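You operate a simulated robot arm through the tools that you are given. There is no shell and no other tool. Be economical: measure what you need, move in short steps, check, and stop when the job is done.

The job below is to be done with a simulated two-armed robot. You get a single attempt, and the scene is never put back.

TASK
Pick up the yellow sign from the top of the stacked pallets with one hand, pass it to the other hand and put it on the top of the bare pavers. Set down upright: yellow sign.

Only the result counts: the job must be done as asked and must still hold three seconds after the hand-in. Knocking over, shifting, dropping, spilling or breaking anything else fails it.

THE ROBOT
Two 7-joint arms with two-finger parallel grippers on one trunk, on a base that drives. Base frame: it is fixed to the floor where the robot stands at the start and does not move with it; the origin is under the middle of the robot, x ahead of it, y to its left, z up; the surface under the hand at the start is at about z = 870. Lengths are in mm, angles in rad, forces in N, time in s.
The left shoulder is at the start at [70, 130, 1237], the right one opposite. With the tool pointing down near the work surface each hand reaches from about 100 to 500 mm from the robot's upright axis, wherever it stands, measured 20 degrees to its own side. Places, roughly: top of the bare pavers [-400, -4300, 700]. Payload 1.57 kg a hand.
The tool frame of a hand sits at the grasp point between the pads (the TCP): z along the fingers, y along the line on which they close. The tips reach 30 mm beyond it. The gripper opens to 80 mm. The fingers are 17 mm wide and 12 mm thick; the gripper's body (40 by 82 mm) begins 80 mm behind the TCP.
Orientation is that of the tool frame in the base frame, as a unit quaternion [x, y, z, w]. With the fingers straight down and closing along the base's y, the tool's x points along the base's -x, its y along +y and its z along -z.

THE INTERFACE
- The arms move only by the tool send_rows. It takes "left_series", "right_series" or both (then of equal length, played together; a hand with none holds still); each is text: rows parted by semicolons, each of 7 numbers parted by spaces: the shift along the base's x, y, z in cm, then the turn, a rotation vector about the base's x, y, z in rad, then the finger opening in cm, from 0 to 8. In form: tx ty tz wx wy wz gripper; .... A call has 1 to 10 rows; each row is the pose to reach, as a shift and turn from the pose commanded when the call began. A row lasts 0.2 s, in which the tool goes at most 50 mm and 0.15 rad; a call with a longer step from one row to the next is refused whole, and so is a gripper value outside its range. Where a pose cannot be reached the arm comes as near as it can. A force on the tool above 40 N (or 10 N above the force at the start of the call, whichever is more), or a blocked arm, ends the call early, and 0.2 s more pass. The fingers move at their own pace (about 108 mm/s each) and stop on an object; they squeeze with about 34 N. The grip force told is the motor's: it shows also when the fingers shut on nothing. Time passes only in rows, and 0.2 s behind the last, so rows that repeat a pose let the fingers close. It gives the time, the measured TCP pose, the force on the tool (base axes), the opening and the grip force at its end, in the units of the frame above (readings bear some noise), with the torque about the TCP (base axes, N m) and any sound that the robot's microphone picked up.
- Cameras (640 x 400 px; columns grow to the right, rows downward): "scene" is now at [128.4, -14.7, 1449.1]; the picture's right is [-0.17, -0.98, 0.00], its down [-0.71, 0.13, -0.69] and it looks along [0.68, -0.12, -0.72] (base axes); focal length 279 px, centre (320, 200). "left" rides on the left gripper at [72, 7, -122] in its tool frame; the picture's right is [-0.09, 1.00, 0.00], its down [-0.84, -0.08, -0.54] and it looks along [-0.54, -0.05, 0.84] (tool axes); focal length 238 px, centre (320, 200). "right" rides on the right gripper at [72, -7, -122] in its tool frame; the picture's right is [0.09, 1.00, 0.00], its down [-0.84, 0.08, -0.54] and it looks along [-0.54, 0.05, 0.84] (tool axes); focal length 238 px, centre (320, 200). There is no depth. A picture from a camera that has moved, and an enlarged one, comes with that camera's place and axes in the base frame and with its lens.
- grab_frame(camera): a new picture of that camera. The clock stands still meanwhile.
- move_column(by): slides the trunk up (or, below 0, down) by that many mm; the arms and the scene camera ride with it, the base frame stays. It gives what a move gives, with no picture.
- steer(legs): drives the robot by 1 to 6 legs, each [ahead, left, turn to the left] in mm, mm and rad, along the robot's own axes; the way and the turn of a leg run together, so that a leg with both is an arc; at most 1500 mm and 3.142 rad a leg. The arms and the cameras ride along, it lands a little off, and it stops where it bumps. It gives what a move gives.
- turn_head(pan, tilt): turns the head with the scene camera to pan (to the left, within 1.501 rad either way) and tilt (down, from -0.506 to 1.204), counted from straight ahead of the robot. It gives what a move gives.
- zoom(camera, box): a new picture of the part [left, top, right, bottom] of that camera's present view, enlarged. The clock stands still meanwhile.
- hand_in(): hands the job in; it is judged then, once.

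Go step by step. Nothing tells you exact positions but the pictures and the camera data: compare them with the known pose of the tool, close in by small moves and look again before you grip or let go. The budget is 120 turns and 88 pictures, counting those below and the enlarged ones. Unless the task says otherwise, let go and move clear before handing in.

The tools are called after "Request:" by a JSON object that holds its "name" and its "arguments". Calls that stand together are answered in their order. send_rows: Moves the arms, as the interface text tells. Its arguments: {"type":"object","properties":{"left_series":{"type":"string"},"right_series":{"type":"string"}},"required":[]} The other tools are called the same way: move_column (by) slides the trunk up or down; steer (legs) drives the base; turn_head (pan, tilt) turns the head that bears the scene camera; grab_frame (camera) takes a picture; zoom (camera, box) takes an enlarged picture of a part of a camera's view; hand_in () hands the job in.

At the start:

```text
time: 0.0
left_eef_pos: [373.5, 60.7, 1221.9]
left_orientation: [0.001, 1.0, -0.001, -0.002]
left_force: [0.4, 0.5, -0.2]
left_wrist_torque: [0.0, 0.01, 0.02]
left_width: 79.7
left_finger_force: 0.1
right_eef_pos: [275.6, -180.2, 1209.6]
right_orientation: [0.001, 1.0, 0.0, 0.001]
right_force: [0.1, -0.8, -0.2]
right_wrist_torque: [-0.02, 0.0, -0.02]
right_width: 79.9
right_finger_force: 0.1
trunk travel left (down, up): [-875.0, 65.0]
robot x, y, heading: [1.4, 2.7, 0.001]
head pan, tilt: [-0.176, 0.805]
```

scene: 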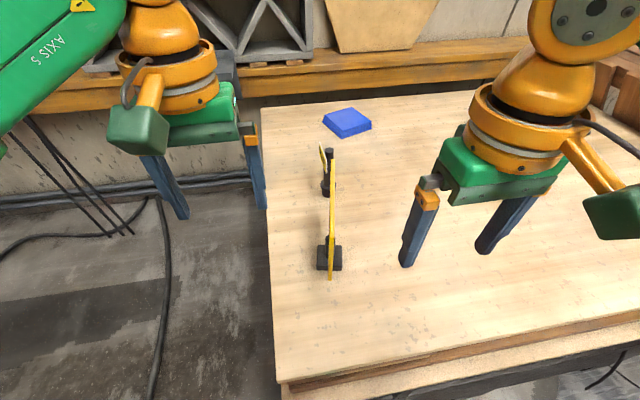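
right: 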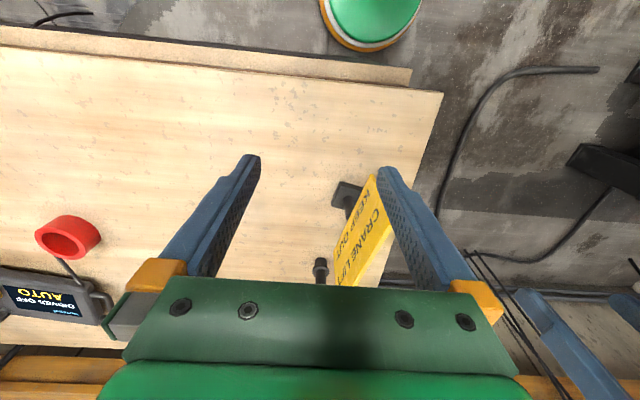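
left: 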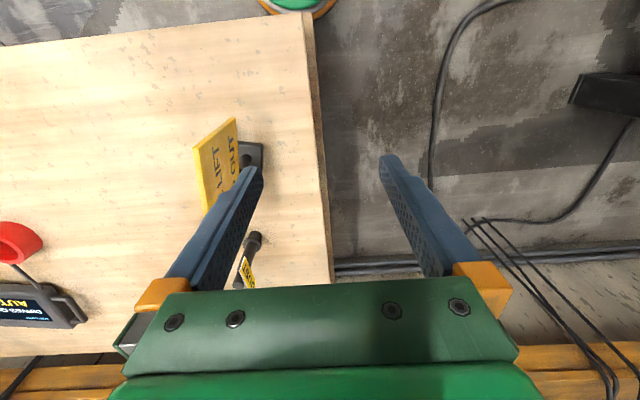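

I see a thin yellow sign standing on the pallet top, seen nearly edge-on, with dark feet; a blue block lies behind it. I'll zoom in to see its structure.

Request:
{"name": "zoom", "arguments": {"camera": "scene", "box": [260, 90, 420, 290]}}

Request:
{"name": "zoom", "arguments": {"camera": "right", "box": [260, 120, 460, 300]}}

Request:
{"name": "zoom", "arguments": {"camera": "left", "box": [160, 100, 320, 300]}}

```text
2.00 times, centred on (340, 190) of scene
camera zoom: at [128.4, -14.7, 1449.1], right [-0.17, -0.98, 0.0], down [-0.71, 0.13, -0.69], along [0.68, -0.12, -0.72], focal length 559 px, centre (280, 220)
```

zoom: 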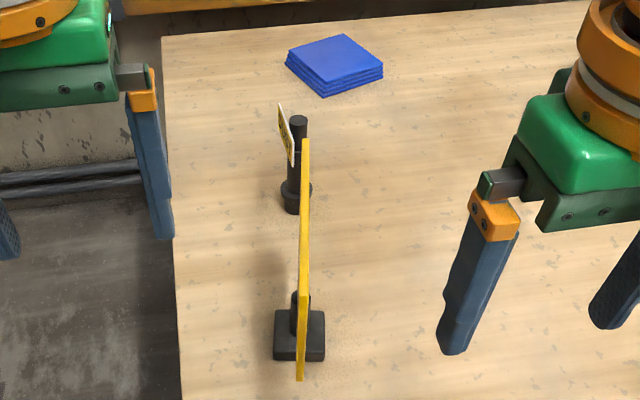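

```text
2.22 times, centred on (360, 210) of right
camera zoom: at [202.1, -186.1, 1331.5], right [-0.09, 1.0, 0.0], down [0.84, 0.08, 0.54], along [0.54, 0.05, -0.84], focal length 530 px, centre (231, 178)
```

zoom: 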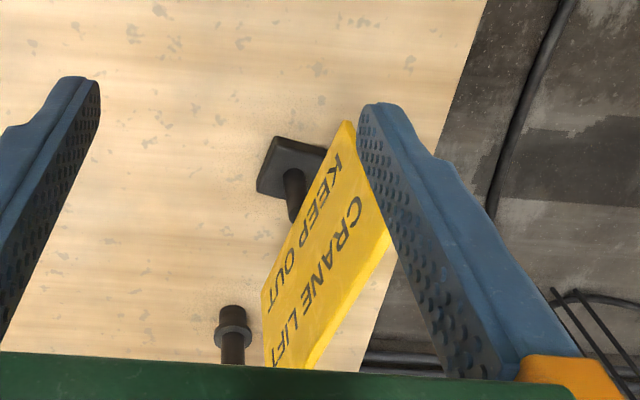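

```text
2.00 times, centred on (240, 200) of left
camera zoom: at [302.0, 67.6, 1345.7], right [0.09, 1.0, 0.0], down [0.84, -0.08, 0.54], along [0.54, -0.05, -0.84], focal length 477 px, centre (480, 200)
```

zoom: 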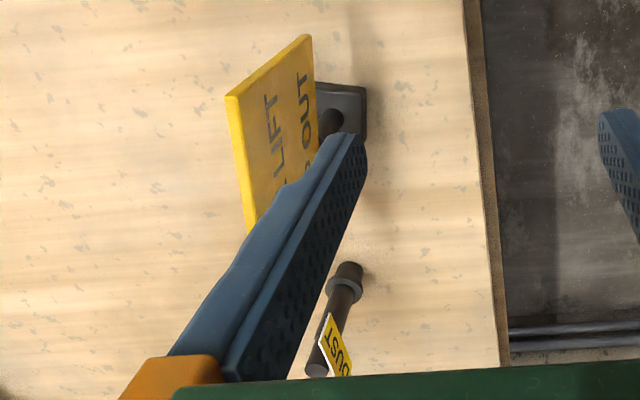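

The sign's plate runs from about (384,-78) to (572,-119), z 954 to 1093, on a post and a base at (480,-99). I will grip the near part of its top edge with the right hand; first I move over it and move the left arm aside.

Request:
{"name": "send_rows", "arguments": {"right_series": "3.2 1.8 0 0 0 -0.04 8; 6.4 3.7 -1 0 0 -0.09 8; 9.6 5.5 -2 0 0 -0.13 8; 12.8 7.4 -4 0 0 -0.17 8; 15.8 9.2 -6 0 0 -0.215 8; 15.8 9.2 -6 0 0 -0.215 8", "left_series": "0 3 0 0 0 0 8; 0 6 0 0 0 0 8; 0 9 0 0 0 0 8; 0 12 0 0 0 0 8; 0 14 0 0 0 0 8; 0 14 0 0 0 0 8"}}

Request:
{"name": "grab_frame", "arguments": {"camera": "right"}}

Request:
{"name": "grab_frame", "arguments": {"camera": "scene"}}

```text
time: 1.4
left_eef_pos: [376.4, 201.4, 1223.0]
left_orientation: [0.0, 1.0, 0.0, -0.002]
left_force: [0.6, -0.1, 1.0]
left_wrist_torque: [0.03, 0.02, 0.01]
left_width: 80.1
left_finger_force: 0.1
right_eef_pos: [389.1, -138.0, 1135.0]
right_orientation: [0.109, 0.994, 0.001, 0.0]
right_force: [0.4, -0.4, -0.3]
right_wrist_torque: [-0.02, 0.03, -0.02]
right_width: 80.1
right_finger_force: 0.2
right hand out of reach, approached as far as the arm can: row 3, 4, 5, 6
trunk travel left (down, up): [-875.0, 65.0]
robot x, y, heading: [0.8, 2.5, 0.0]
head pan, tilt: [-0.176, 0.805]
```

```text
81 pictures are left
camera right: at [317.1, -128.1, 1258.1], right [0.12, 0.99, 0.0], down [0.83, -0.11, 0.54], along [0.54, -0.07, -0.84], focal length 238 px, centre (320, 200)
```

right: 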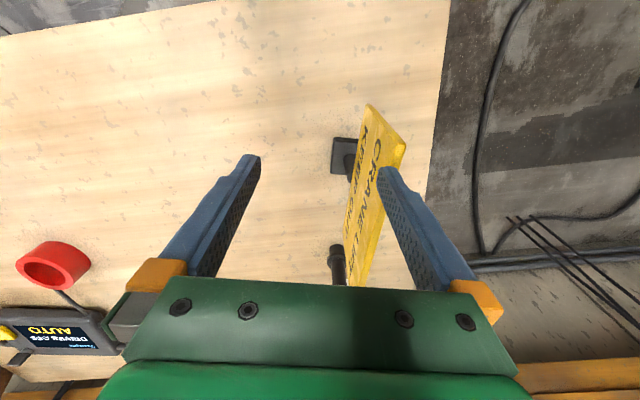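

```text
80 pictures are left
camera scene: at [131.4, -15.0, 1448.8], right [-0.17, -0.98, 0.0], down [-0.71, 0.13, -0.69], along [0.68, -0.12, -0.72], focal length 279 px, centre (320, 200)
```

scene: 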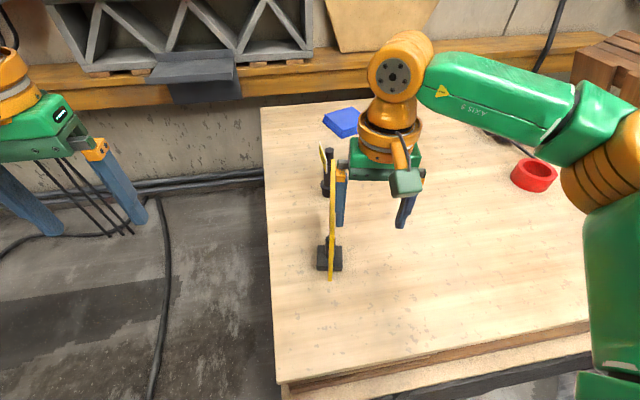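

The right arm stopped short, since high tool-down poses cost reach. I'll raise the trunk and look down at the gap between the base and the pallets to see if I can drive ahead.

Request:
{"name": "move_column", "arguments": {"by": 64}}

Request:
{"name": "turn_head", "arguments": {"pan": 0, "tilt": 1.2}}

Request:
{"name": "grab_frame", "arguments": {"camera": "scene"}}

```text
time: 2.4
left_eef_pos: [374.0, 201.7, 1286.8]
left_orientation: [0.0, 1.0, 0.0, -0.001]
left_force: [-0.1, 0.5, -0.1]
left_wrist_torque: [0.02, 0.01, -0.02]
left_width: 80.1
left_finger_force: 0.0
right_eef_pos: [386.1, -137.5, 1202.6]
right_orientation: [0.108, 0.994, 0.001, 0.0]
right_force: [-0.2, -0.7, -0.6]
right_wrist_torque: [0.05, -0.03, 0.0]
right_width: 79.9
right_finger_force: 0.1
trunk travel left (down, up): [-939.0, 1.0]
robot x, y, heading: [-3.6, 4.9, -0.003]
head pan, tilt: [-0.176, 0.805]
```

```text
time: 3.3
left_eef_pos: [373.9, 200.4, 1286.8]
left_orientation: [0.0, 1.0, 0.001, 0.0]
left_force: [1.0, -0.2, 1.0]
left_wrist_torque: [0.01, -0.01, 0.01]
left_width: 80.1
left_finger_force: 0.0
right_eef_pos: [388.2, -137.7, 1201.9]
right_orientation: [0.107, 0.994, 0.001, 0.001]
right_force: [0.2, -0.5, 0.2]
right_wrist_torque: [0.0, -0.03, 0.0]
right_width: 80.1
right_finger_force: 0.0
trunk travel left (down, up): [-939.0, 1.0]
robot x, y, heading: [1.4, 6.4, -0.005]
head pan, tilt: [0.0, 1.201]
```

```text
79 pictures are left
camera scene: at [105.4, -0.6, 1485.8], right [0.0, -1.0, 0.0], down [-0.93, 0.0, -0.36], along [0.36, 0.0, -0.93], focal length 279 px, centre (320, 200)
```

scene: 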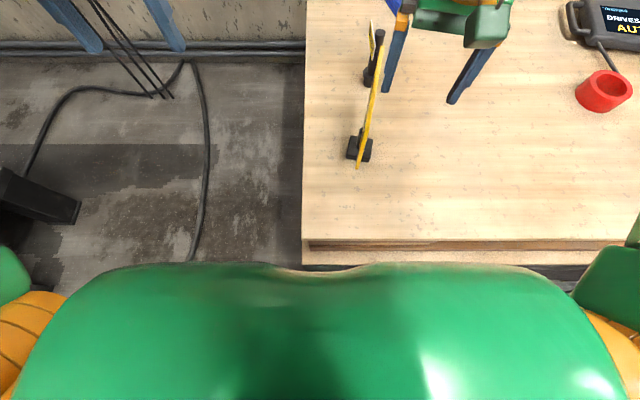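

The pallet edge is around x = 247 and my base is close to it, so I'd rather not drive. I'll lower the hand a little first and see where the commanded pose is.

Request:
{"name": "send_rows", "arguments": {"right_series": "0 0 -3 0 0 0 8; 0 0 -6 0 0 0 8; 0 0 -6 0 0 0 8"}}

```text
time: 4.1
left_eef_pos: [375.1, 199.8, 1287.8]
left_orientation: [0.0, 1.0, 0.0, 0.0]
left_force: [0.3, 0.5, 0.5]
left_wrist_torque: [0.08, 0.01, 0.0]
left_width: 79.9
left_finger_force: 0.1
right_eef_pos: [386.9, -137.0, 1142.0]
right_orientation: [0.108, 0.994, 0.001, 0.001]
right_force: [-0.5, 0.0, 0.2]
right_wrist_torque: [-0.01, -0.04, 0.02]
right_width: 80.0
right_finger_force: 0.0
trunk travel left (down, up): [-939.0, 1.0]
robot x, y, heading: [-0.9, -1.7, 0.002]
head pan, tilt: [0.0, 1.201]
```

The commanded pose is the reached one. Now I move over the plate.

Request:
{"name": "send_rows", "arguments": {"right_series": "1.5 2 0 0 0 0 8; 3 3.5 0 0 0 0 8; 4.5 4.8 0 0 0 0 8; 4.5 4.8 0 0 0 0 8"}}

Request:
{"name": "grab_frame", "arguments": {"camera": "right"}}

Request:
{"name": "zoom", "arguments": {"camera": "scene", "box": [300, 0, 540, 200]}}

```text
time: 5.1
left_eef_pos: [374.1, 200.8, 1288.5]
left_orientation: [0.0, 1.0, 0.001, 0.0]
left_force: [-1.0, 0.6, -0.6]
left_wrist_torque: [0.0, -0.01, -0.01]
left_width: 80.1
left_finger_force: 0.0
right_eef_pos: [386.3, -133.6, 1143.9]
right_orientation: [0.108, 0.994, 0.002, 0.002]
right_force: [-0.3, 0.6, -0.2]
right_wrist_torque: [0.01, 0.01, -0.02]
right_width: 79.7
right_finger_force: 0.0
right hand out of reach, approached as far as the arm can: row 1, 2, 3, 4
trunk travel left (down, up): [-939.0, 1.0]
robot x, y, heading: [-1.6, -1.3, -0.002]
head pan, tilt: [0.0, 1.201]
```

```text
78 pictures are left
camera right: at [314.4, -124.3, 1265.4], right [0.12, 0.99, 0.0], down [0.83, -0.11, 0.54], along [0.54, -0.07, -0.84], focal length 238 px, centre (320, 200)
```

right: 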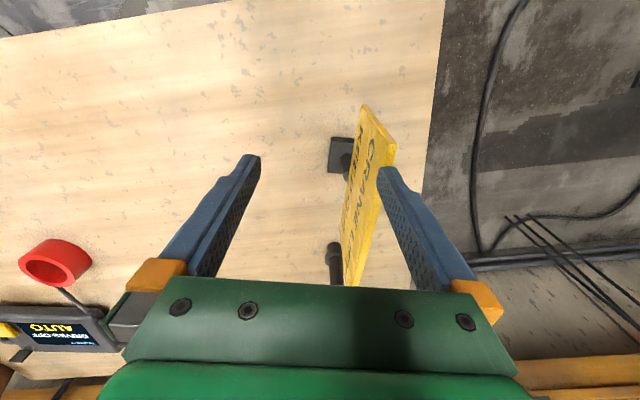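

```text
2.00 times, centred on (420, 100) of scene
camera zoom: at [105.2, -0.5, 1485.7], right [0.0, -1.0, 0.0], down [-0.93, 0.0, -0.36], along [0.36, 0.0, -0.93], focal length 559 px, centre (120, 400)
```

zoom: 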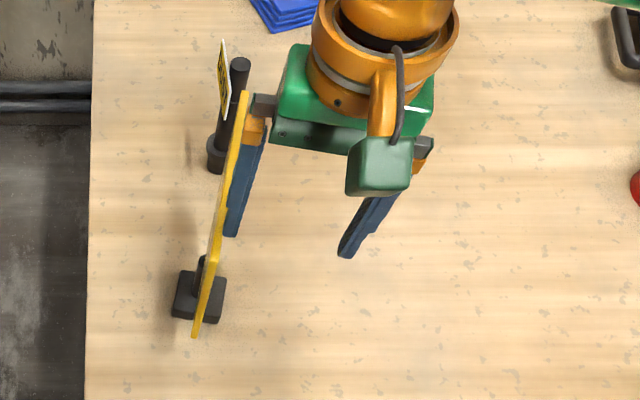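

Straight-down doesn't reach there. I'll instead tilt the tool 45° forward and come at the near top corner of the plate along that slant, which also suits the hand-over later.

Request:
{"name": "send_rows", "arguments": {"right_series": "-2 0 2 -0.028 -0.128 0 8; -4 0 4 -0.056 -0.256 0 8; -5 1 4 -0.084 -0.384 0 8; -5 3 3 -0.112 -0.511 0 8; -5 5 2 -0.14 -0.639 0 8; -4.4 6.5 0 -0.167 -0.767 0 8; -4.4 6.5 0 -0.167 -0.767 0 8"}}

Request:
{"name": "grab_frame", "arguments": {"camera": "right"}}

Request:
{"name": "grab_frame", "arguments": {"camera": "scene"}}

```text
time: 6.7
left_eef_pos: [374.9, 202.0, 1286.9]
left_orientation: [0.0, 1.0, 0.0, -0.002]
left_force: [0.5, 0.1, 0.4]
left_wrist_torque: [-0.01, 0.06, 0.01]
left_width: 80.1
left_finger_force: 0.1
right_eef_pos: [365.1, -124.1, 1163.8]
right_orientation: [0.1, 0.918, -0.039, 0.382]
right_force: [0.2, 0.2, 0.2]
right_wrist_torque: [-0.02, -0.02, -0.03]
right_width: 80.3
right_finger_force: 0.2
right hand out of reach, approached as far as the arm can: row 5, 6, 7
trunk travel left (down, up): [-939.0, 1.0]
robot x, y, heading: [2.3, 2.2, -0.002]
head pan, tilt: [0.0, 1.201]
```

```text
76 pictures are left
camera right: at [229.1, -100.5, 1199.5], right [0.15, 0.99, -0.06], down [0.22, 0.03, 0.98], along [0.96, -0.16, -0.21], focal length 238 px, centre (320, 200)
```

right: 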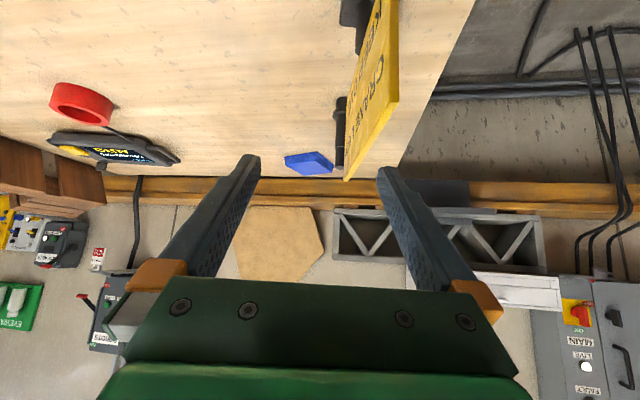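

```text
75 pictures are left
camera scene: at [105.9, -0.1, 1485.7], right [0.0, -1.0, 0.0], down [-0.93, 0.0, -0.36], along [0.36, 0.0, -0.93], focal length 279 px, centre (320, 200)
```

scene: 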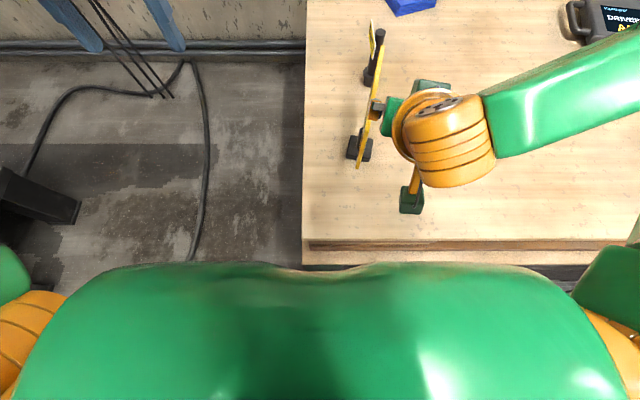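

The arm appears limited toward the robot's centre line rather than forward. I'll sidestep the base to the left so the sign sits on the right arm's own side.

Request:
{"name": "steer", "arguments": {"legs": [[0, 110, 0]]}}

Request:
{"name": "send_rows", "arguments": {"right_series": "-2 -3 0 0 0 0 8; -3.5 -5.5 -1 0 0 0 8; -3.5 -5.5 -2 0 0 0 8; -3.5 -5.5 -2 0 0 0 8"}}

Request:
{"name": "grab_frame", "arguments": {"camera": "right"}}

Request:
{"name": "grab_frame", "arguments": {"camera": "scene"}}

```text
time: 7.9
left_eef_pos: [372.8, 301.8, 1288.2]
left_orientation: [0.0, 1.0, 0.003, 0.0]
left_force: [0.1, -0.8, 0.9]
left_wrist_torque: [0.04, -0.03, -0.01]
left_width: 80.1
left_finger_force: 0.1
right_eef_pos: [363.9, -22.2, 1163.4]
right_orientation: [0.101, 0.919, -0.037, 0.38]
right_force: [-0.7, -0.3, 0.7]
right_wrist_torque: [0.0, 0.0, 0.02]
right_width: 80.1
right_finger_force: 0.1
trunk travel left (down, up): [-939.0, 1.0]
robot x, y, heading: [-0.7, 106.4, -0.002]
head pan, tilt: [0.0, 1.201]
```

```text
time: 8.9
left_eef_pos: [373.9, 310.6, 1287.1]
left_orientation: [0.0, 1.0, -0.001, -0.001]
left_force: [-0.2, 1.0, 0.2]
left_wrist_torque: [-0.02, 0.0, -0.02]
left_width: 80.0
left_finger_force: 0.0
right_eef_pos: [381.2, -51.9, 1143.0]
right_orientation: [0.1, 0.918, -0.041, 0.381]
right_force: [0.3, 0.5, 0.5]
right_wrist_torque: [-0.01, -0.01, -0.04]
right_width: 80.1
right_finger_force: 0.1
right hand out of reach, approached as far as the arm can: row 1, 2, 3, 4
trunk travel left (down, up): [-939.0, 1.0]
robot x, y, heading: [-1.7, 109.1, -0.004]
head pan, tilt: [0.0, 1.201]
```

```text
74 pictures are left
camera right: at [245.6, -28.7, 1179.1], right [0.15, 0.99, -0.06], down [0.22, 0.03, 0.98], along [0.96, -0.16, -0.21], focal length 238 px, centre (320, 200)
```

right: 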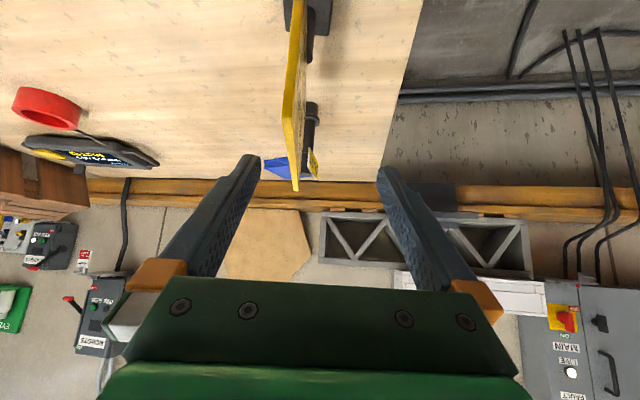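

```text
73 pictures are left
camera scene: at [105.4, 110.7, 1485.7], right [0.0, -1.0, 0.0], down [-0.93, 0.0, -0.36], along [0.36, 0.0, -0.93], focal length 279 px, centre (320, 200)
```

scene: 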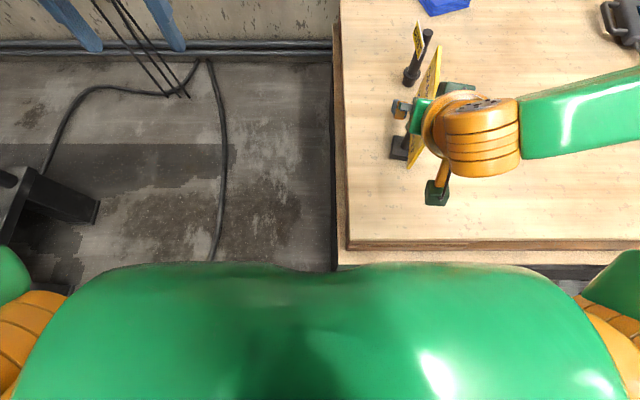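

I'm close: the sign is between the fingers but off-centre. Shift about 30 mm to the right at this height, then check.

Request:
{"name": "send_rows", "arguments": {"right_series": "0.3 -1.5 0 0 0 0 8; 0.6 -3.1 0 0 0 0 8; 0.6 -3.1 0 0 0 0 8"}}

Request:
{"name": "grab_frame", "arguments": {"camera": "right"}}

```text
time: 9.7
left_eef_pos: [375.3, 308.5, 1287.4]
left_orientation: [-0.001, 1.0, 0.0, -0.001]
left_force: [0.3, 0.3, 0.3]
left_wrist_torque: [0.01, 0.0, 0.03]
left_width: 80.0
left_finger_force: 0.0
right_eef_pos: [387.3, -86.6, 1144.2]
right_orientation: [0.098, 0.919, -0.038, 0.381]
right_force: [-0.3, 0.3, 0.1]
right_wrist_torque: [0.0, -0.04, 0.02]
right_width: 80.5
right_finger_force: 0.2
trunk travel left (down, up): [-939.0, 1.0]
robot x, y, heading: [-0.2, 107.9, 0.002]
head pan, tilt: [0.0, 1.201]
```

```text
72 pictures are left
camera right: at [252.1, -62.5, 1179.5], right [0.15, 0.99, -0.06], down [0.22, 0.03, 0.98], along [0.96, -0.16, -0.21], focal length 238 px, centre (320, 200)
```

right: 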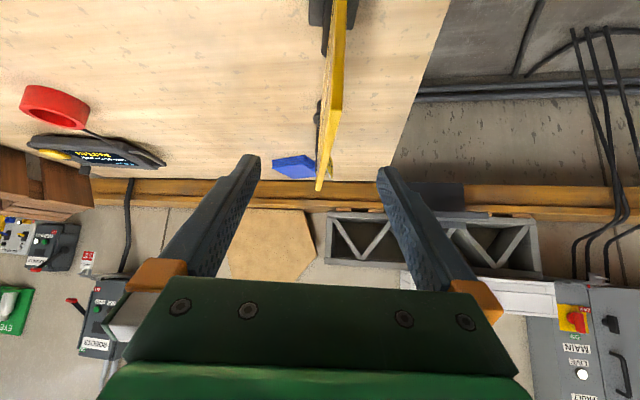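

The plate is well between the fingers. Descend along the slant to the grasp point.

Request:
{"name": "send_rows", "arguments": {"right_series": "0.8 0 -2 0 0 -0.02 8; 1.6 0 -4 0 0 -0.03 8; 2.4 0 -6 0 0 -0.04 8; 3.1 0.1 -8 0 0 -0.04 8; 3.1 0.1 -8 0 0 -0.04 8"}}

Request:
{"name": "grab_frame", "arguments": {"camera": "right"}}

Request:
{"name": "grab_frame", "arguments": {"camera": "scene"}}

```text
time: 10.9
left_eef_pos: [373.7, 308.3, 1287.7]
left_orientation: [0.0, 1.0, 0.0, 0.0]
left_force: [-0.9, -0.1, 0.2]
left_wrist_torque: [-0.03, 0.01, 0.03]
left_width: 80.0
left_finger_force: 0.1
right_eef_pos: [417.7, -83.9, 1062.7]
right_orientation: [0.117, 0.916, -0.047, 0.381]
right_force: [0.0, 0.2, 0.1]
right_wrist_torque: [-0.03, -0.01, -0.03]
right_width: 80.1
right_finger_force: 0.0
trunk travel left (down, up): [-939.0, 1.0]
robot x, y, heading: [-0.3, 109.5, -0.003]
head pan, tilt: [0.0, 1.201]
```

```text
71 pictures are left
camera right: at [283.5, -54.6, 1098.9], right [0.19, 0.98, -0.06], down [0.22, 0.02, 0.98], along [0.96, -0.2, -0.21], focal length 238 px, centre (320, 200)
```

right: 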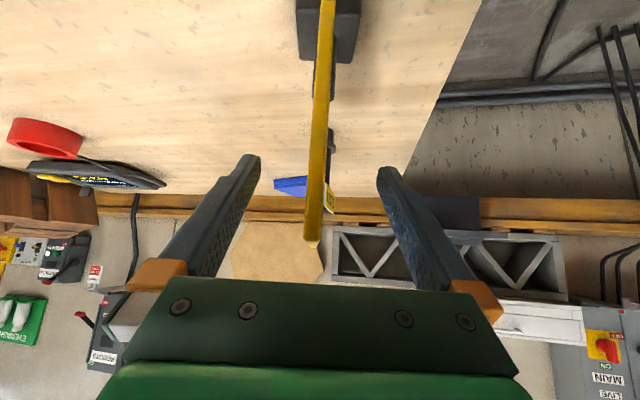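

```text
70 pictures are left
camera scene: at [105.2, 107.9, 1485.7], right [0.0, -1.0, 0.0], down [-0.93, 0.0, -0.36], along [0.36, 0.0, -0.93], focal length 279 px, centre (320, 200)
```

scene: 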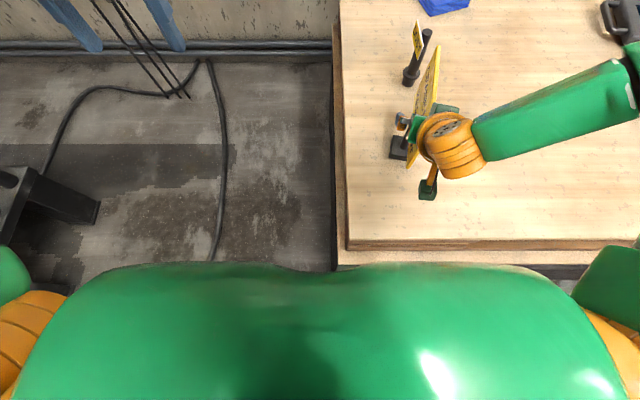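

The plate sits centred between the fingers. Close, then lift a little.

Request:
{"name": "send_rows", "arguments": {"right_series": "0 0 0 0 0 0 4; 0 0 0 0 0 0 0; 0 0 0 0 0 0 0; 0 0 0 0 0 0 0; 0 0 0 0 0 0 0"}}

Request:
{"name": "send_rows", "arguments": {"right_series": "0 0 0.7 0 0 0 0; 0 0 1.5 0 0 0 0; 0 0 3 0 0 0 0; 0 0 3 0 0 0 0"}}

Request:
{"name": "grab_frame", "arguments": {"camera": "right"}}

Request:
{"name": "grab_frame", "arguments": {"camera": "scene"}}

```text
time: 12.1
left_eef_pos: [373.3, 309.5, 1288.2]
left_orientation: [-0.001, 1.0, 0.0, -0.001]
left_force: [0.7, 0.0, -0.4]
left_wrist_torque: [0.02, -0.01, 0.02]
left_width: 80.0
left_finger_force: 0.0
right_eef_pos: [417.8, -83.1, 1064.4]
right_orientation: [0.118, 0.916, -0.048, 0.381]
right_force: [0.3, 0.3, -0.2]
right_wrist_torque: [-0.12, -0.05, 0.0]
right_width: 7.7
right_finger_force: 26.7
trunk travel left (down, up): [-939.0, 1.0]
robot x, y, heading: [-2.7, 106.7, -0.0]
head pan, tilt: [0.0, 1.201]
```

```text
time: 13.1
left_eef_pos: [375.8, 308.7, 1287.3]
left_orientation: [0.0, 1.0, 0.0, -0.002]
left_force: [-0.2, -0.2, 0.1]
left_wrist_torque: [0.0, 0.0, -0.04]
left_width: 80.0
left_finger_force: 0.0
right_eef_pos: [420.0, -84.4, 1093.9]
right_orientation: [0.118, 0.916, -0.047, 0.38]
right_force: [0.5, -0.2, -5.4]
right_wrist_torque: [0.12, 0.29, 0.0]
right_width: 8.5
right_finger_force: 27.5
trunk travel left (down, up): [-939.0, 1.0]
robot x, y, heading: [-1.3, 108.6, 0.001]
head pan, tilt: [0.0, 1.201]
```

```text
69 pictures are left
camera right: at [285.0, -55.8, 1129.2], right [0.19, 0.98, -0.06], down [0.22, 0.02, 0.97], along [0.96, -0.2, -0.21], focal length 238 px, centre (320, 200)
```

right: 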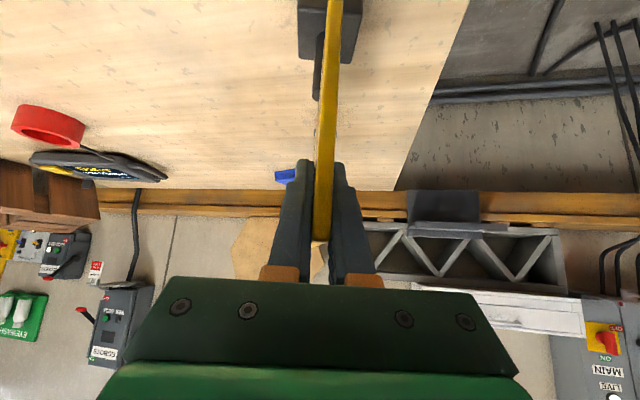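

```text
68 pictures are left
camera scene: at [107.0, 107.0, 1485.6], right [0.0, -1.0, 0.0], down [-0.93, 0.0, -0.36], along [0.36, 0.0, -0.93], focal length 279 px, centre (320, 200)
```

scene: 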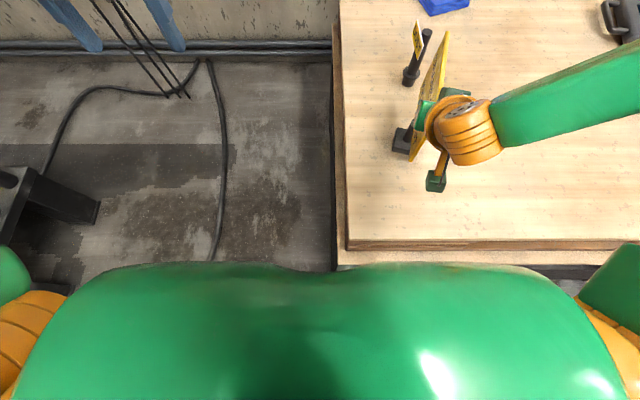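

The sign is in the right hand (about 0.55 kg) and not slipping. I lift more, and look around to see the way to the pavers.

Request:
{"name": "send_rows", "arguments": {"right_series": "0 0 2 0 0 0 0; 0 0 4 0 0 0 0; 0 0 6 0 0 0 0; 0 0 6 0 0 0 0"}}

Request:
{"name": "turn_head", "arguments": {"pan": -1.5, "tilt": 0.4}}

Request:
{"name": "grab_frame", "arguments": {"camera": "scene"}}

Request:
{"name": "turn_head", "arguments": {"pan": 1.5, "tilt": 0.6}}

Request:
{"name": "grab_frame", "arguments": {"camera": "scene"}}

```text
time: 14.1
left_eef_pos: [376.8, 308.3, 1287.4]
left_orientation: [0.001, 1.0, 0.0, -0.002]
left_force: [0.1, 0.0, 0.7]
left_wrist_torque: [-0.02, 0.02, -0.04]
left_width: 79.6
left_finger_force: 0.0
right_eef_pos: [418.2, -86.3, 1153.6]
right_orientation: [0.118, 0.916, -0.047, 0.38]
right_force: [0.0, -0.1, -5.0]
right_wrist_torque: [0.08, 0.32, 0.0]
right_width: 7.8
right_finger_force: 26.8
trunk travel left (down, up): [-939.0, 1.0]
robot x, y, heading: [4.4, 104.3, -0.004]
head pan, tilt: [0.0, 1.201]
```

```text
time: 15.7
left_eef_pos: [375.8, 308.9, 1287.1]
left_orientation: [0.0, 1.0, 0.0, -0.001]
left_force: [0.1, 0.1, 0.6]
left_wrist_torque: [0.02, 0.01, 0.0]
left_width: 80.0
left_finger_force: 0.2
right_eef_pos: [419.6, -85.3, 1154.0]
right_orientation: [0.118, 0.916, -0.047, 0.38]
right_force: [-1.0, 0.4, -5.3]
right_wrist_torque: [0.03, 0.29, -0.01]
right_width: 7.7
right_finger_force: 26.6
trunk travel left (down, up): [-939.0, 1.0]
robot x, y, heading: [0.7, 109.6, -0.002]
head pan, tilt: [-1.499, 0.4]
```

```text
67 pictures are left
camera scene: at [57.6, 14.8, 1548.4], right [-1.0, -0.07, 0.0], down [-0.03, 0.39, -0.92], along [0.07, -0.92, -0.39], focal length 279 px, centre (320, 200)
```

scene: 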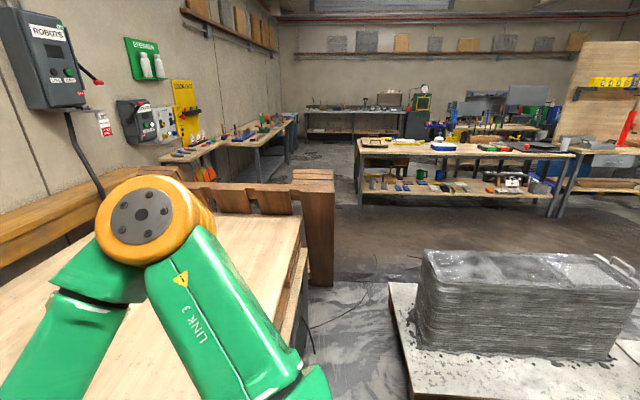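

```text
time: 18.3
left_eef_pos: [375.7, 307.5, 1288.1]
left_orientation: [0.0, 1.0, 0.0, -0.002]
left_force: [0.0, 0.7, 0.4]
left_wrist_torque: [0.01, 0.0, 0.04]
left_width: 80.0
left_finger_force: 0.0
right_eef_pos: [420.3, -85.8, 1154.6]
right_orientation: [0.118, 0.916, -0.047, 0.38]
right_force: [0.5, -0.2, -4.3]
right_wrist_torque: [0.1, 0.3, 0.01]
right_width: 7.9
right_finger_force: 26.7
trunk travel left (down, up): [-939.0, 1.0]
robot x, y, heading: [-1.3, 109.1, -0.001]
head pan, tilt: [1.499, 0.6]
```

```text
66 pictures are left
camera scene: at [57.4, 195.3, 1530.3], right [1.0, -0.07, 0.0], down [-0.04, -0.56, -0.83], along [0.06, 0.82, -0.56], focal length 279 px, centre (320, 200)
```

scene: 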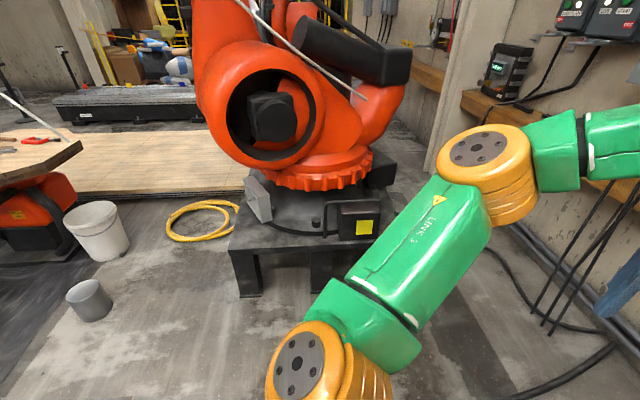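

There is a plastic-wrapped stack of pavers on my right and benches farther off; the bare pavers should be near y = -4300. I'll zoom toward that direction.

Request:
{"name": "turn_head", "arguments": {"pan": -1.5, "tilt": 0.3}}

Request:
{"name": "zoom", "arguments": {"camera": "scene", "box": [280, 60, 600, 260]}}

Request:
{"name": "grab_frame", "arguments": {"camera": "left"}}

```text
time: 20.9
left_eef_pos: [375.7, 306.6, 1287.7]
left_orientation: [0.001, 1.0, 0.0, -0.001]
left_force: [0.1, 0.4, 0.2]
left_wrist_torque: [0.0, -0.05, 0.0]
left_width: 80.2
left_finger_force: 0.1
right_eef_pos: [419.8, -84.7, 1154.3]
right_orientation: [0.118, 0.916, -0.048, 0.38]
right_force: [0.0, 1.0, -5.5]
right_wrist_torque: [0.09, 0.34, -0.03]
right_width: 8.0
right_finger_force: 26.8
trunk travel left (down, up): [-939.0, 1.0]
robot x, y, heading: [0.2, 107.0, -0.003]
head pan, tilt: [-1.499, 0.3]
```

```text
2.00 times, centred on (440, 160) of scene
camera zoom: at [57.6, 14.0, 1557.7], right [-1.0, -0.07, 0.0], down [-0.02, 0.3, -0.96], along [0.07, -0.95, -0.3], focal length 559 px, centre (80, 280)
```

zoom: 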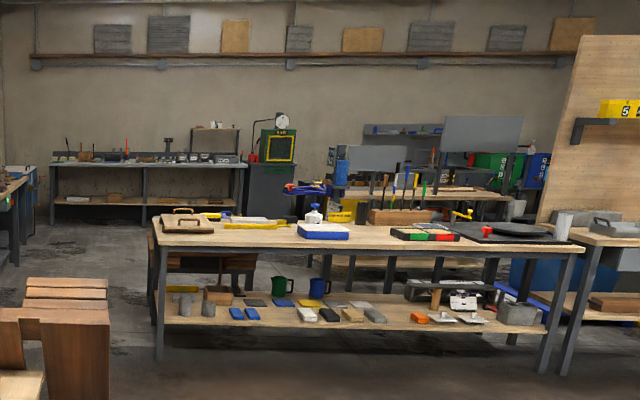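

```text
64 pictures are left
camera left: at [304.2, 315.1, 1409.8], right [0.09, 1.0, 0.0], down [0.84, -0.08, 0.54], along [0.54, -0.05, -0.84], focal length 238 px, centre (320, 200)
```

left: 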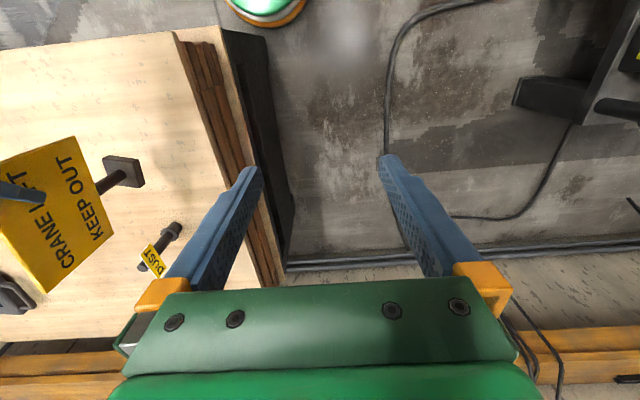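

The bench in front of the pavers and a tight passage beside the wrapped stack mean I should scout the route. I'll back off a little, turn left in place and look behind.

Request:
{"name": "steer", "arguments": {"legs": [[-150, 0, 0], [0, 0, 1.57]]}}

Request:
{"name": "turn_head", "arguments": {"pan": 1.5, "tilt": 0.35}}

Request:
{"name": "grab_frame", "arguments": {"camera": "scene"}}

```text
time: 26.1
left_eef_pos: [-347.4, 484.8, 1286.0]
left_orientation: [-0.706, 0.708, -0.001, -0.001]
left_force: [0.1, 0.5, 0.2]
left_wrist_torque: [0.01, -0.03, -0.01]
left_width: 79.9
left_finger_force: 0.0
right_eef_pos: [45.7, 527.3, 1153.2]
right_orientation: [-0.564, 0.732, 0.235, 0.301]
right_force: [-0.5, 0.3, -5.2]
right_wrist_torque: [-0.31, 0.05, -0.02]
right_width: 7.9
right_finger_force: 27.0
trunk travel left (down, up): [-939.0, 1.0]
robot x, y, heading: [-151.2, 107.5, 1.567]
head pan, tilt: [-1.499, 0.3]
```

```text
time: 28.7
left_eef_pos: [-348.8, 485.1, 1286.5]
left_orientation: [-0.706, 0.708, -0.001, -0.001]
left_force: [0.4, -0.1, 0.0]
left_wrist_torque: [-0.01, 0.02, 0.01]
left_width: 80.1
left_finger_force: 0.0
right_eef_pos: [44.8, 526.0, 1153.3]
right_orientation: [-0.563, 0.733, 0.234, 0.303]
right_force: [1.1, -0.1, -3.9]
right_wrist_torque: [-0.3, 0.08, 0.0]
right_width: 7.8
right_finger_force: 26.3
trunk travel left (down, up): [-939.0, 1.0]
robot x, y, heading: [-148.4, 108.6, 1.565]
head pan, tilt: [1.499, 0.351]
```

```text
63 pictures are left
camera scene: at [-242.5, 167.0, 1553.1], right [0.08, 1.0, 0.0], down [0.34, -0.03, -0.94], along [-0.94, 0.07, -0.34], focal length 279 px, centre (320, 200)
```

scene: 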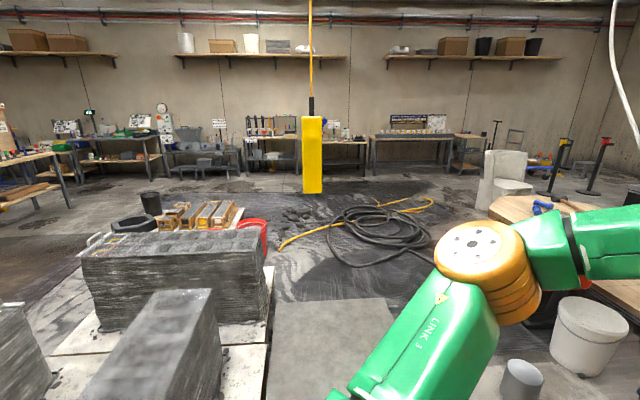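

Behind me is mostly open floor, with a hanging pendant and hoses. Now I turn to face the pavers' direction (-y) and look at the passage.

Request:
{"name": "steer", "arguments": {"legs": [[0, 0, -3.135]]}}

Request:
{"name": "turn_head", "arguments": {"pan": 0, "tilt": 0.5}}

Request:
{"name": "grab_frame", "arguments": {"camera": "scene"}}

Request:
{"name": "turn_head", "arguments": {"pan": 0.6, "tilt": 0.5}}

Request:
{"name": "grab_frame", "arguments": {"camera": "scene"}}

```text
time: 36.3
left_eef_pos: [62.2, -260.4, 1286.9]
left_orientation: [0.696, 0.718, 0.001, -0.001]
left_force: [0.4, -0.3, 0.1]
left_wrist_torque: [-0.02, 0.0, 0.04]
left_width: 79.9
left_finger_force: 0.0
right_eef_pos: [-329.2, -317.6, 1153.8]
right_orientation: [0.723, 0.576, -0.298, 0.24]
right_force: [-0.9, -0.3, -5.3]
right_wrist_torque: [0.36, -0.11, 0.03]
right_width: 8.1
right_finger_force: 26.8
trunk travel left (down, up): [-939.0, 1.0]
robot x, y, heading: [-151.7, 111.7, -1.538]
head pan, tilt: [1.499, 0.351]
```

```text
time: 37.9
left_eef_pos: [62.8, -260.9, 1287.0]
left_orientation: [0.696, 0.718, 0.002, -0.002]
left_force: [0.0, -0.5, 0.1]
left_wrist_torque: [0.04, -0.01, 0.02]
left_width: 79.8
left_finger_force: 0.0
right_eef_pos: [-329.3, -316.1, 1153.3]
right_orientation: [0.722, 0.576, -0.298, 0.24]
right_force: [-0.2, 0.5, -4.9]
right_wrist_torque: [0.29, -0.11, 0.02]
right_width: 7.9
right_finger_force: 27.2
trunk travel left (down, up): [-939.0, 1.0]
robot x, y, heading: [-145.5, 107.7, -1.539]
head pan, tilt: [0.0, 0.499]
```

```text
62 pictures are left
camera scene: at [-146.8, -34.9, 1539.2], right [-1.0, -0.03, 0.0], down [-0.01, 0.48, -0.88], along [0.03, -0.88, -0.48], focal length 279 px, centre (320, 200)
```

scene: 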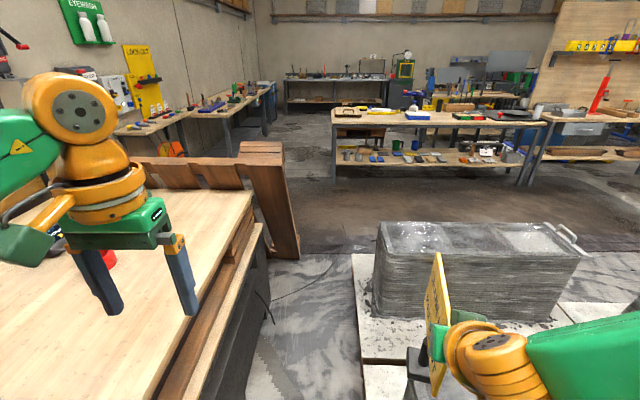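

```text
time: 38.9
left_eef_pos: [62.1, -259.1, 1286.1]
left_orientation: [0.696, 0.718, 0.002, -0.002]
left_force: [0.2, -0.9, 0.5]
left_wrist_torque: [0.02, -0.03, -0.01]
left_width: 80.0
left_finger_force: 0.0
right_eef_pos: [-330.9, -316.9, 1153.6]
right_orientation: [0.723, 0.576, -0.297, 0.24]
right_force: [0.2, 0.3, -5.1]
right_wrist_torque: [0.31, -0.08, -0.02]
right_width: 8.0
right_finger_force: 27.2
trunk travel left (down, up): [-939.0, 1.0]
robot x, y, heading: [-149.6, 109.0, -1.54]
head pan, tilt: [0.6, 0.499]
```

```text
61 pictures are left
camera scene: at [-96.1, -17.3, 1539.3], right [-0.81, -0.59, 0.0], down [-0.28, 0.39, -0.88], along [0.52, -0.71, -0.48], focal length 279 px, centre (320, 200)
```

scene: 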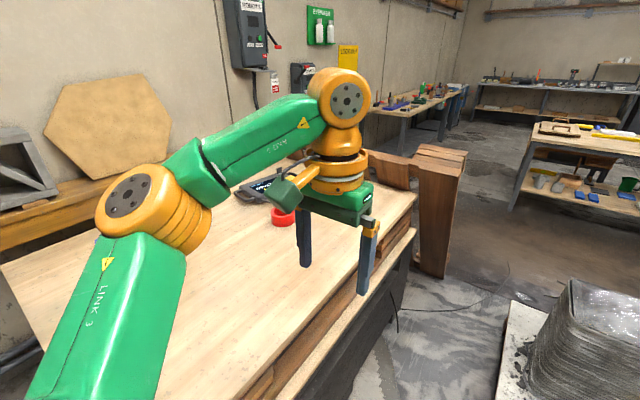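

A passage exists between the pallets (x≈240) and the slab (x≈-330), with a leaning pallet near y=-1840. I'll zoom on the area beyond the bench where the bare pavers should be.

Request:
{"name": "turn_head", "arguments": {"pan": 0, "tilt": 0.3}}

Request:
{"name": "zoom", "arguments": {"camera": "scene", "box": [290, 120, 450, 240]}}

Request:
{"name": "turn_head", "arguments": {"pan": 0, "tilt": 1.1}}

Request:
{"name": "grab_frame", "arguments": {"camera": "scene"}}

```text
time: 39.9
left_eef_pos: [62.3, -260.1, 1287.5]
left_orientation: [0.696, 0.718, 0.001, -0.001]
left_force: [-0.1, 0.2, -0.3]
left_wrist_torque: [-0.03, 0.02, -0.02]
left_width: 79.8
left_finger_force: 0.0
right_eef_pos: [-328.5, -316.2, 1153.3]
right_orientation: [0.722, 0.576, -0.298, 0.241]
right_force: [0.4, 0.3, -5.3]
right_wrist_torque: [0.33, -0.06, 0.03]
right_width: 7.9
right_finger_force: 27.3
trunk travel left (down, up): [-939.0, 1.0]
robot x, y, heading: [-146.6, 105.3, -1.54]
head pan, tilt: [0.0, 0.3]
```

```text
3.33 times, centred on (370, 180) of scene
camera zoom: at [-146.7, -37.2, 1557.6], right [-1.0, -0.03, 0.0], down [-0.01, 0.3, -0.95], along [0.03, -0.95, -0.3], focal length 932 px, centre (153, 267)
```

zoom: 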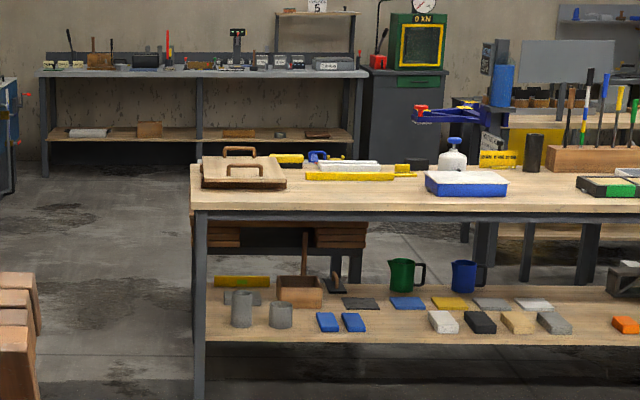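

```text
time: 41.1
left_eef_pos: [62.4, -260.3, 1287.8]
left_orientation: [0.696, 0.718, 0.001, -0.002]
left_force: [0.4, -0.9, -0.1]
left_wrist_torque: [0.0, 0.03, 0.0]
left_width: 80.3
left_finger_force: 0.1
right_eef_pos: [-329.7, -316.2, 1152.8]
right_orientation: [0.723, 0.576, -0.297, 0.24]
right_force: [0.4, -0.4, -5.1]
right_wrist_torque: [0.31, -0.07, 0.0]
right_width: 7.7
right_finger_force: 27.1
trunk travel left (down, up): [-939.0, 1.0]
robot x, y, heading: [-148.5, 108.8, -1.542]
head pan, tilt: [0.0, 1.1]
```

```text
59 pictures are left
camera scene: at [-147.8, -7.0, 1491.6], right [-1.0, -0.03, 0.0], down [-0.03, 0.89, -0.45], along [0.01, -0.45, -0.89], focal length 279 px, centre (320, 200)
```

scene: 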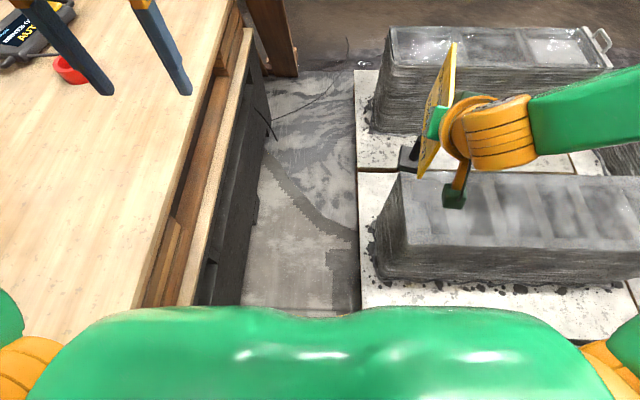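

The floor passage is ~570 mm wide and my base seems about 430 mm across; the pinch is at the leaning pallet near y=-1840. I'll centre in the passage, go forward partway and measure the pinch closely.

Request:
{"name": "steer", "arguments": {"legs": [[0, 105, -0.03], [1000, 0, 0]]}}

Request:
{"name": "turn_head", "arguments": {"pan": 0, "tilt": 0.75}}

Request:
{"name": "grab_frame", "arguments": {"camera": "scene"}}

```text
time: 47.0
left_eef_pos: [155.1, -1272.8, 1288.0]
left_orientation: [0.706, 0.708, 0.001, -0.001]
left_force: [0.4, 0.2, -0.1]
left_wrist_torque: [-0.01, -0.02, 0.0]
left_width: 80.2
left_finger_force: 0.1
right_eef_pos: [-237.2, -1317.9, 1153.3]
right_orientation: [0.731, 0.565, -0.302, 0.235]
right_force: [0.0, 0.0, -4.8]
right_wrist_torque: [0.35, -0.11, -0.01]
right_width: 7.7
right_finger_force: 27.1
trunk travel left (down, up): [-939.0, 1.0]
robot x, y, heading: [-45.0, -897.9, -1.569]
head pan, tilt: [0.0, 1.1]
```

```text
time: 47.9
left_eef_pos: [155.7, -1274.5, 1287.5]
left_orientation: [0.707, 0.707, 0.0, 0.0]
left_force: [-0.4, -0.3, -0.2]
left_wrist_torque: [0.01, 0.02, 0.01]
left_width: 80.0
left_finger_force: 0.1
right_eef_pos: [-238.6, -1318.6, 1153.1]
right_orientation: [0.732, 0.565, -0.301, 0.235]
right_force: [0.6, -0.1, -5.4]
right_wrist_torque: [0.32, -0.09, 0.01]
right_width: 8.1
right_finger_force: 26.5
trunk travel left (down, up): [-939.0, 1.0]
robot x, y, heading: [-48.0, -896.7, -1.576]
head pan, tilt: [0.0, 0.75]
```

```text
58 pictures are left
camera scene: at [-45.8, -1033.7, 1517.2], right [-1.0, 0.0, 0.0], down [0.0, 0.68, -0.73], along [0.0, -0.73, -0.68], focal length 279 px, centre (320, 200)
```

scene: 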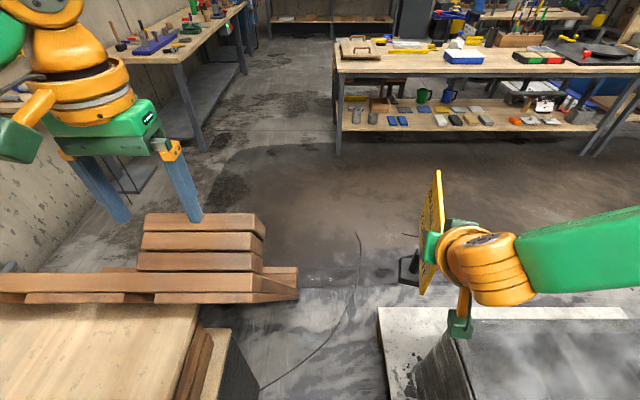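

The pinch looks ~435 mm, which is marginal. I'll check with the left hand camera from above for a second measurement.

Request:
{"name": "grab_frame", "arguments": {"camera": "left"}}

Request:
{"name": "zoom", "arguments": {"camera": "scene", "box": [240, 200, 440, 400]}}

```text
57 pictures are left
camera left: at [162.8, -1202.0, 1409.8], right [1.0, -0.09, 0.0], down [-0.08, -0.84, 0.54], along [-0.05, -0.54, -0.84], focal length 238 px, centre (320, 200)
```

left: 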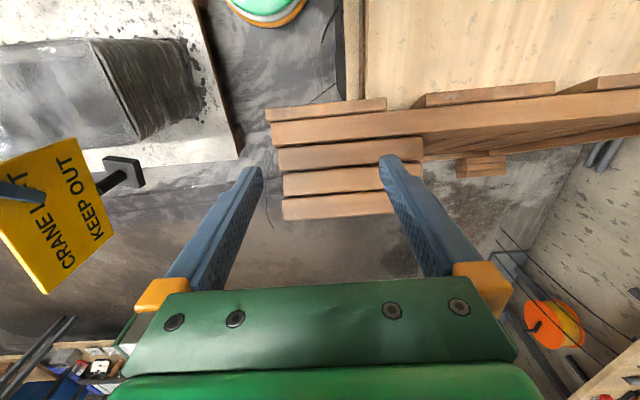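

```text
2.00 times, centred on (340, 300) of scene
camera zoom: at [-45.8, -1033.7, 1517.2], right [-1.0, 0.0, 0.0], down [0.0, 0.68, -0.73], along [0.0, -0.73, -0.68], focal length 559 px, centre (280, 0)
```

zoom: 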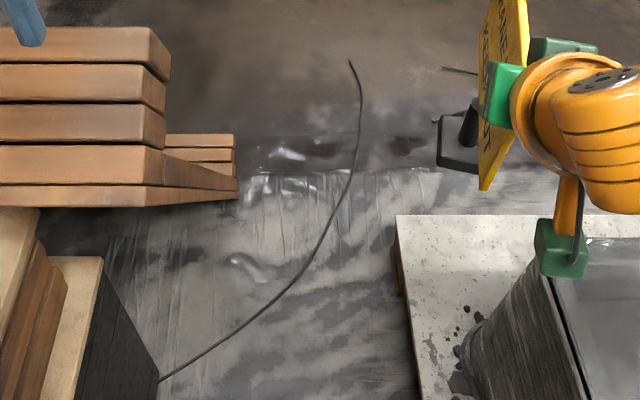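

The leaning pallet's foot is near (80,-1832) and the slab corner near (-324,-1660): about 435 mm of gap. I'll approach to y≈-1400 and re-measure using the left hand camera, which also sees my base rim.

Request:
{"name": "steer", "arguments": {"legs": [[480, -12, 0.005]]}}

Request:
{"name": "grab_frame", "arguments": {"camera": "left"}}

Request:
{"name": "turn_head", "arguments": {"pan": 0, "tilt": 1.2}}

Request:
{"name": "grab_frame", "arguments": {"camera": "scene"}}

```text
time: 50.7
left_eef_pos: [145.5, -1747.3, 1289.0]
left_orientation: [0.705, 0.709, 0.0, 0.0]
left_force: [-0.9, 0.2, -0.6]
left_wrist_torque: [-0.05, 0.0, -0.01]
left_width: 80.0
left_finger_force: 0.1
right_eef_pos: [-247.1, -1793.5, 1155.1]
right_orientation: [0.73, 0.565, -0.302, 0.237]
right_force: [0.5, -1.6, -5.1]
right_wrist_torque: [0.32, -0.08, -0.01]
right_width: 7.7
right_finger_force: 26.9
trunk travel left (down, up): [-939.0, 1.0]
robot x, y, heading: [-59.9, -1373.2, -1.573]
head pan, tilt: [0.0, 0.75]
```

```text
55 pictures are left
camera left: at [152.2, -1675.2, 1410.5], right [1.0, -0.09, 0.0], down [-0.07, -0.84, 0.54], along [-0.05, -0.54, -0.84], focal length 238 px, centre (320, 200)
```

left: 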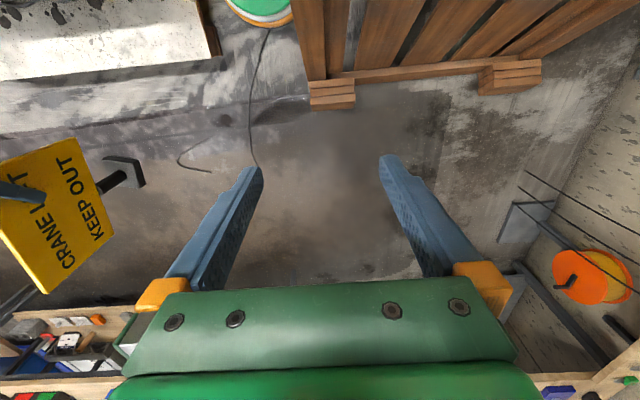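

```text
time: 51.6
left_eef_pos: [145.0, -1750.1, 1287.7]
left_orientation: [0.706, 0.708, 0.001, -0.001]
left_force: [0.2, 1.3, 0.5]
left_wrist_torque: [0.01, 0.01, 0.02]
left_width: 80.0
left_finger_force: 0.0
right_eef_pos: [-248.2, -1794.4, 1154.6]
right_orientation: [0.73, 0.566, -0.301, 0.236]
right_force: [0.4, -0.2, -5.2]
right_wrist_torque: [0.29, -0.11, -0.02]
right_width: 8.0
right_finger_force: 27.4
trunk travel left (down, up): [-939.0, 1.0]
robot x, y, heading: [-53.9, -1373.2, -1.568]
head pan, tilt: [0.0, 1.201]
```

```text
54 pictures are left
camera scene: at [-56.9, -1483.7, 1485.6], right [-1.0, 0.0, 0.0], down [0.0, 0.93, -0.36], along [0.0, -0.36, -0.93], focal length 279 px, centre (320, 200)
```

scene: 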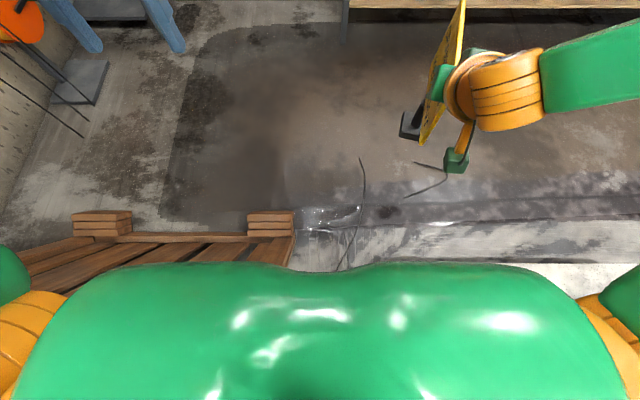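

Second measurement gives about 449 mm between slab corner (-330,-1660) and pallet foot (82,-1839), vs ~425 mm base. I'll thread it through the middle, one step at a time.

Request:
{"name": "steer", "arguments": {"legs": [[267, -36, 0]]}}

```text
time: 53.2
left_eef_pos: [122.2, -1936.8, 1290.3]
left_orientation: [0.707, 0.707, -0.003, 0.002]
left_force: [0.0, 0.4, -0.3]
left_wrist_torque: [-0.09, 0.01, 0.0]
left_width: 80.0
left_finger_force: 0.1
right_eef_pos: [-273.0, -1980.1, 1156.6]
right_orientation: [0.731, 0.564, -0.304, 0.236]
right_force: [0.3, 0.9, -5.5]
right_wrist_torque: [0.29, -0.07, 0.04]
right_width: 7.9
right_finger_force: 27.2
trunk travel left (down, up): [-939.0, 1.0]
robot x, y, heading: [-80.6, -1570.7, -1.568]
head pan, tilt: [0.0, 1.201]
stopped in leg 1: the robot was blocked; the commanded pose is now the measured one
```

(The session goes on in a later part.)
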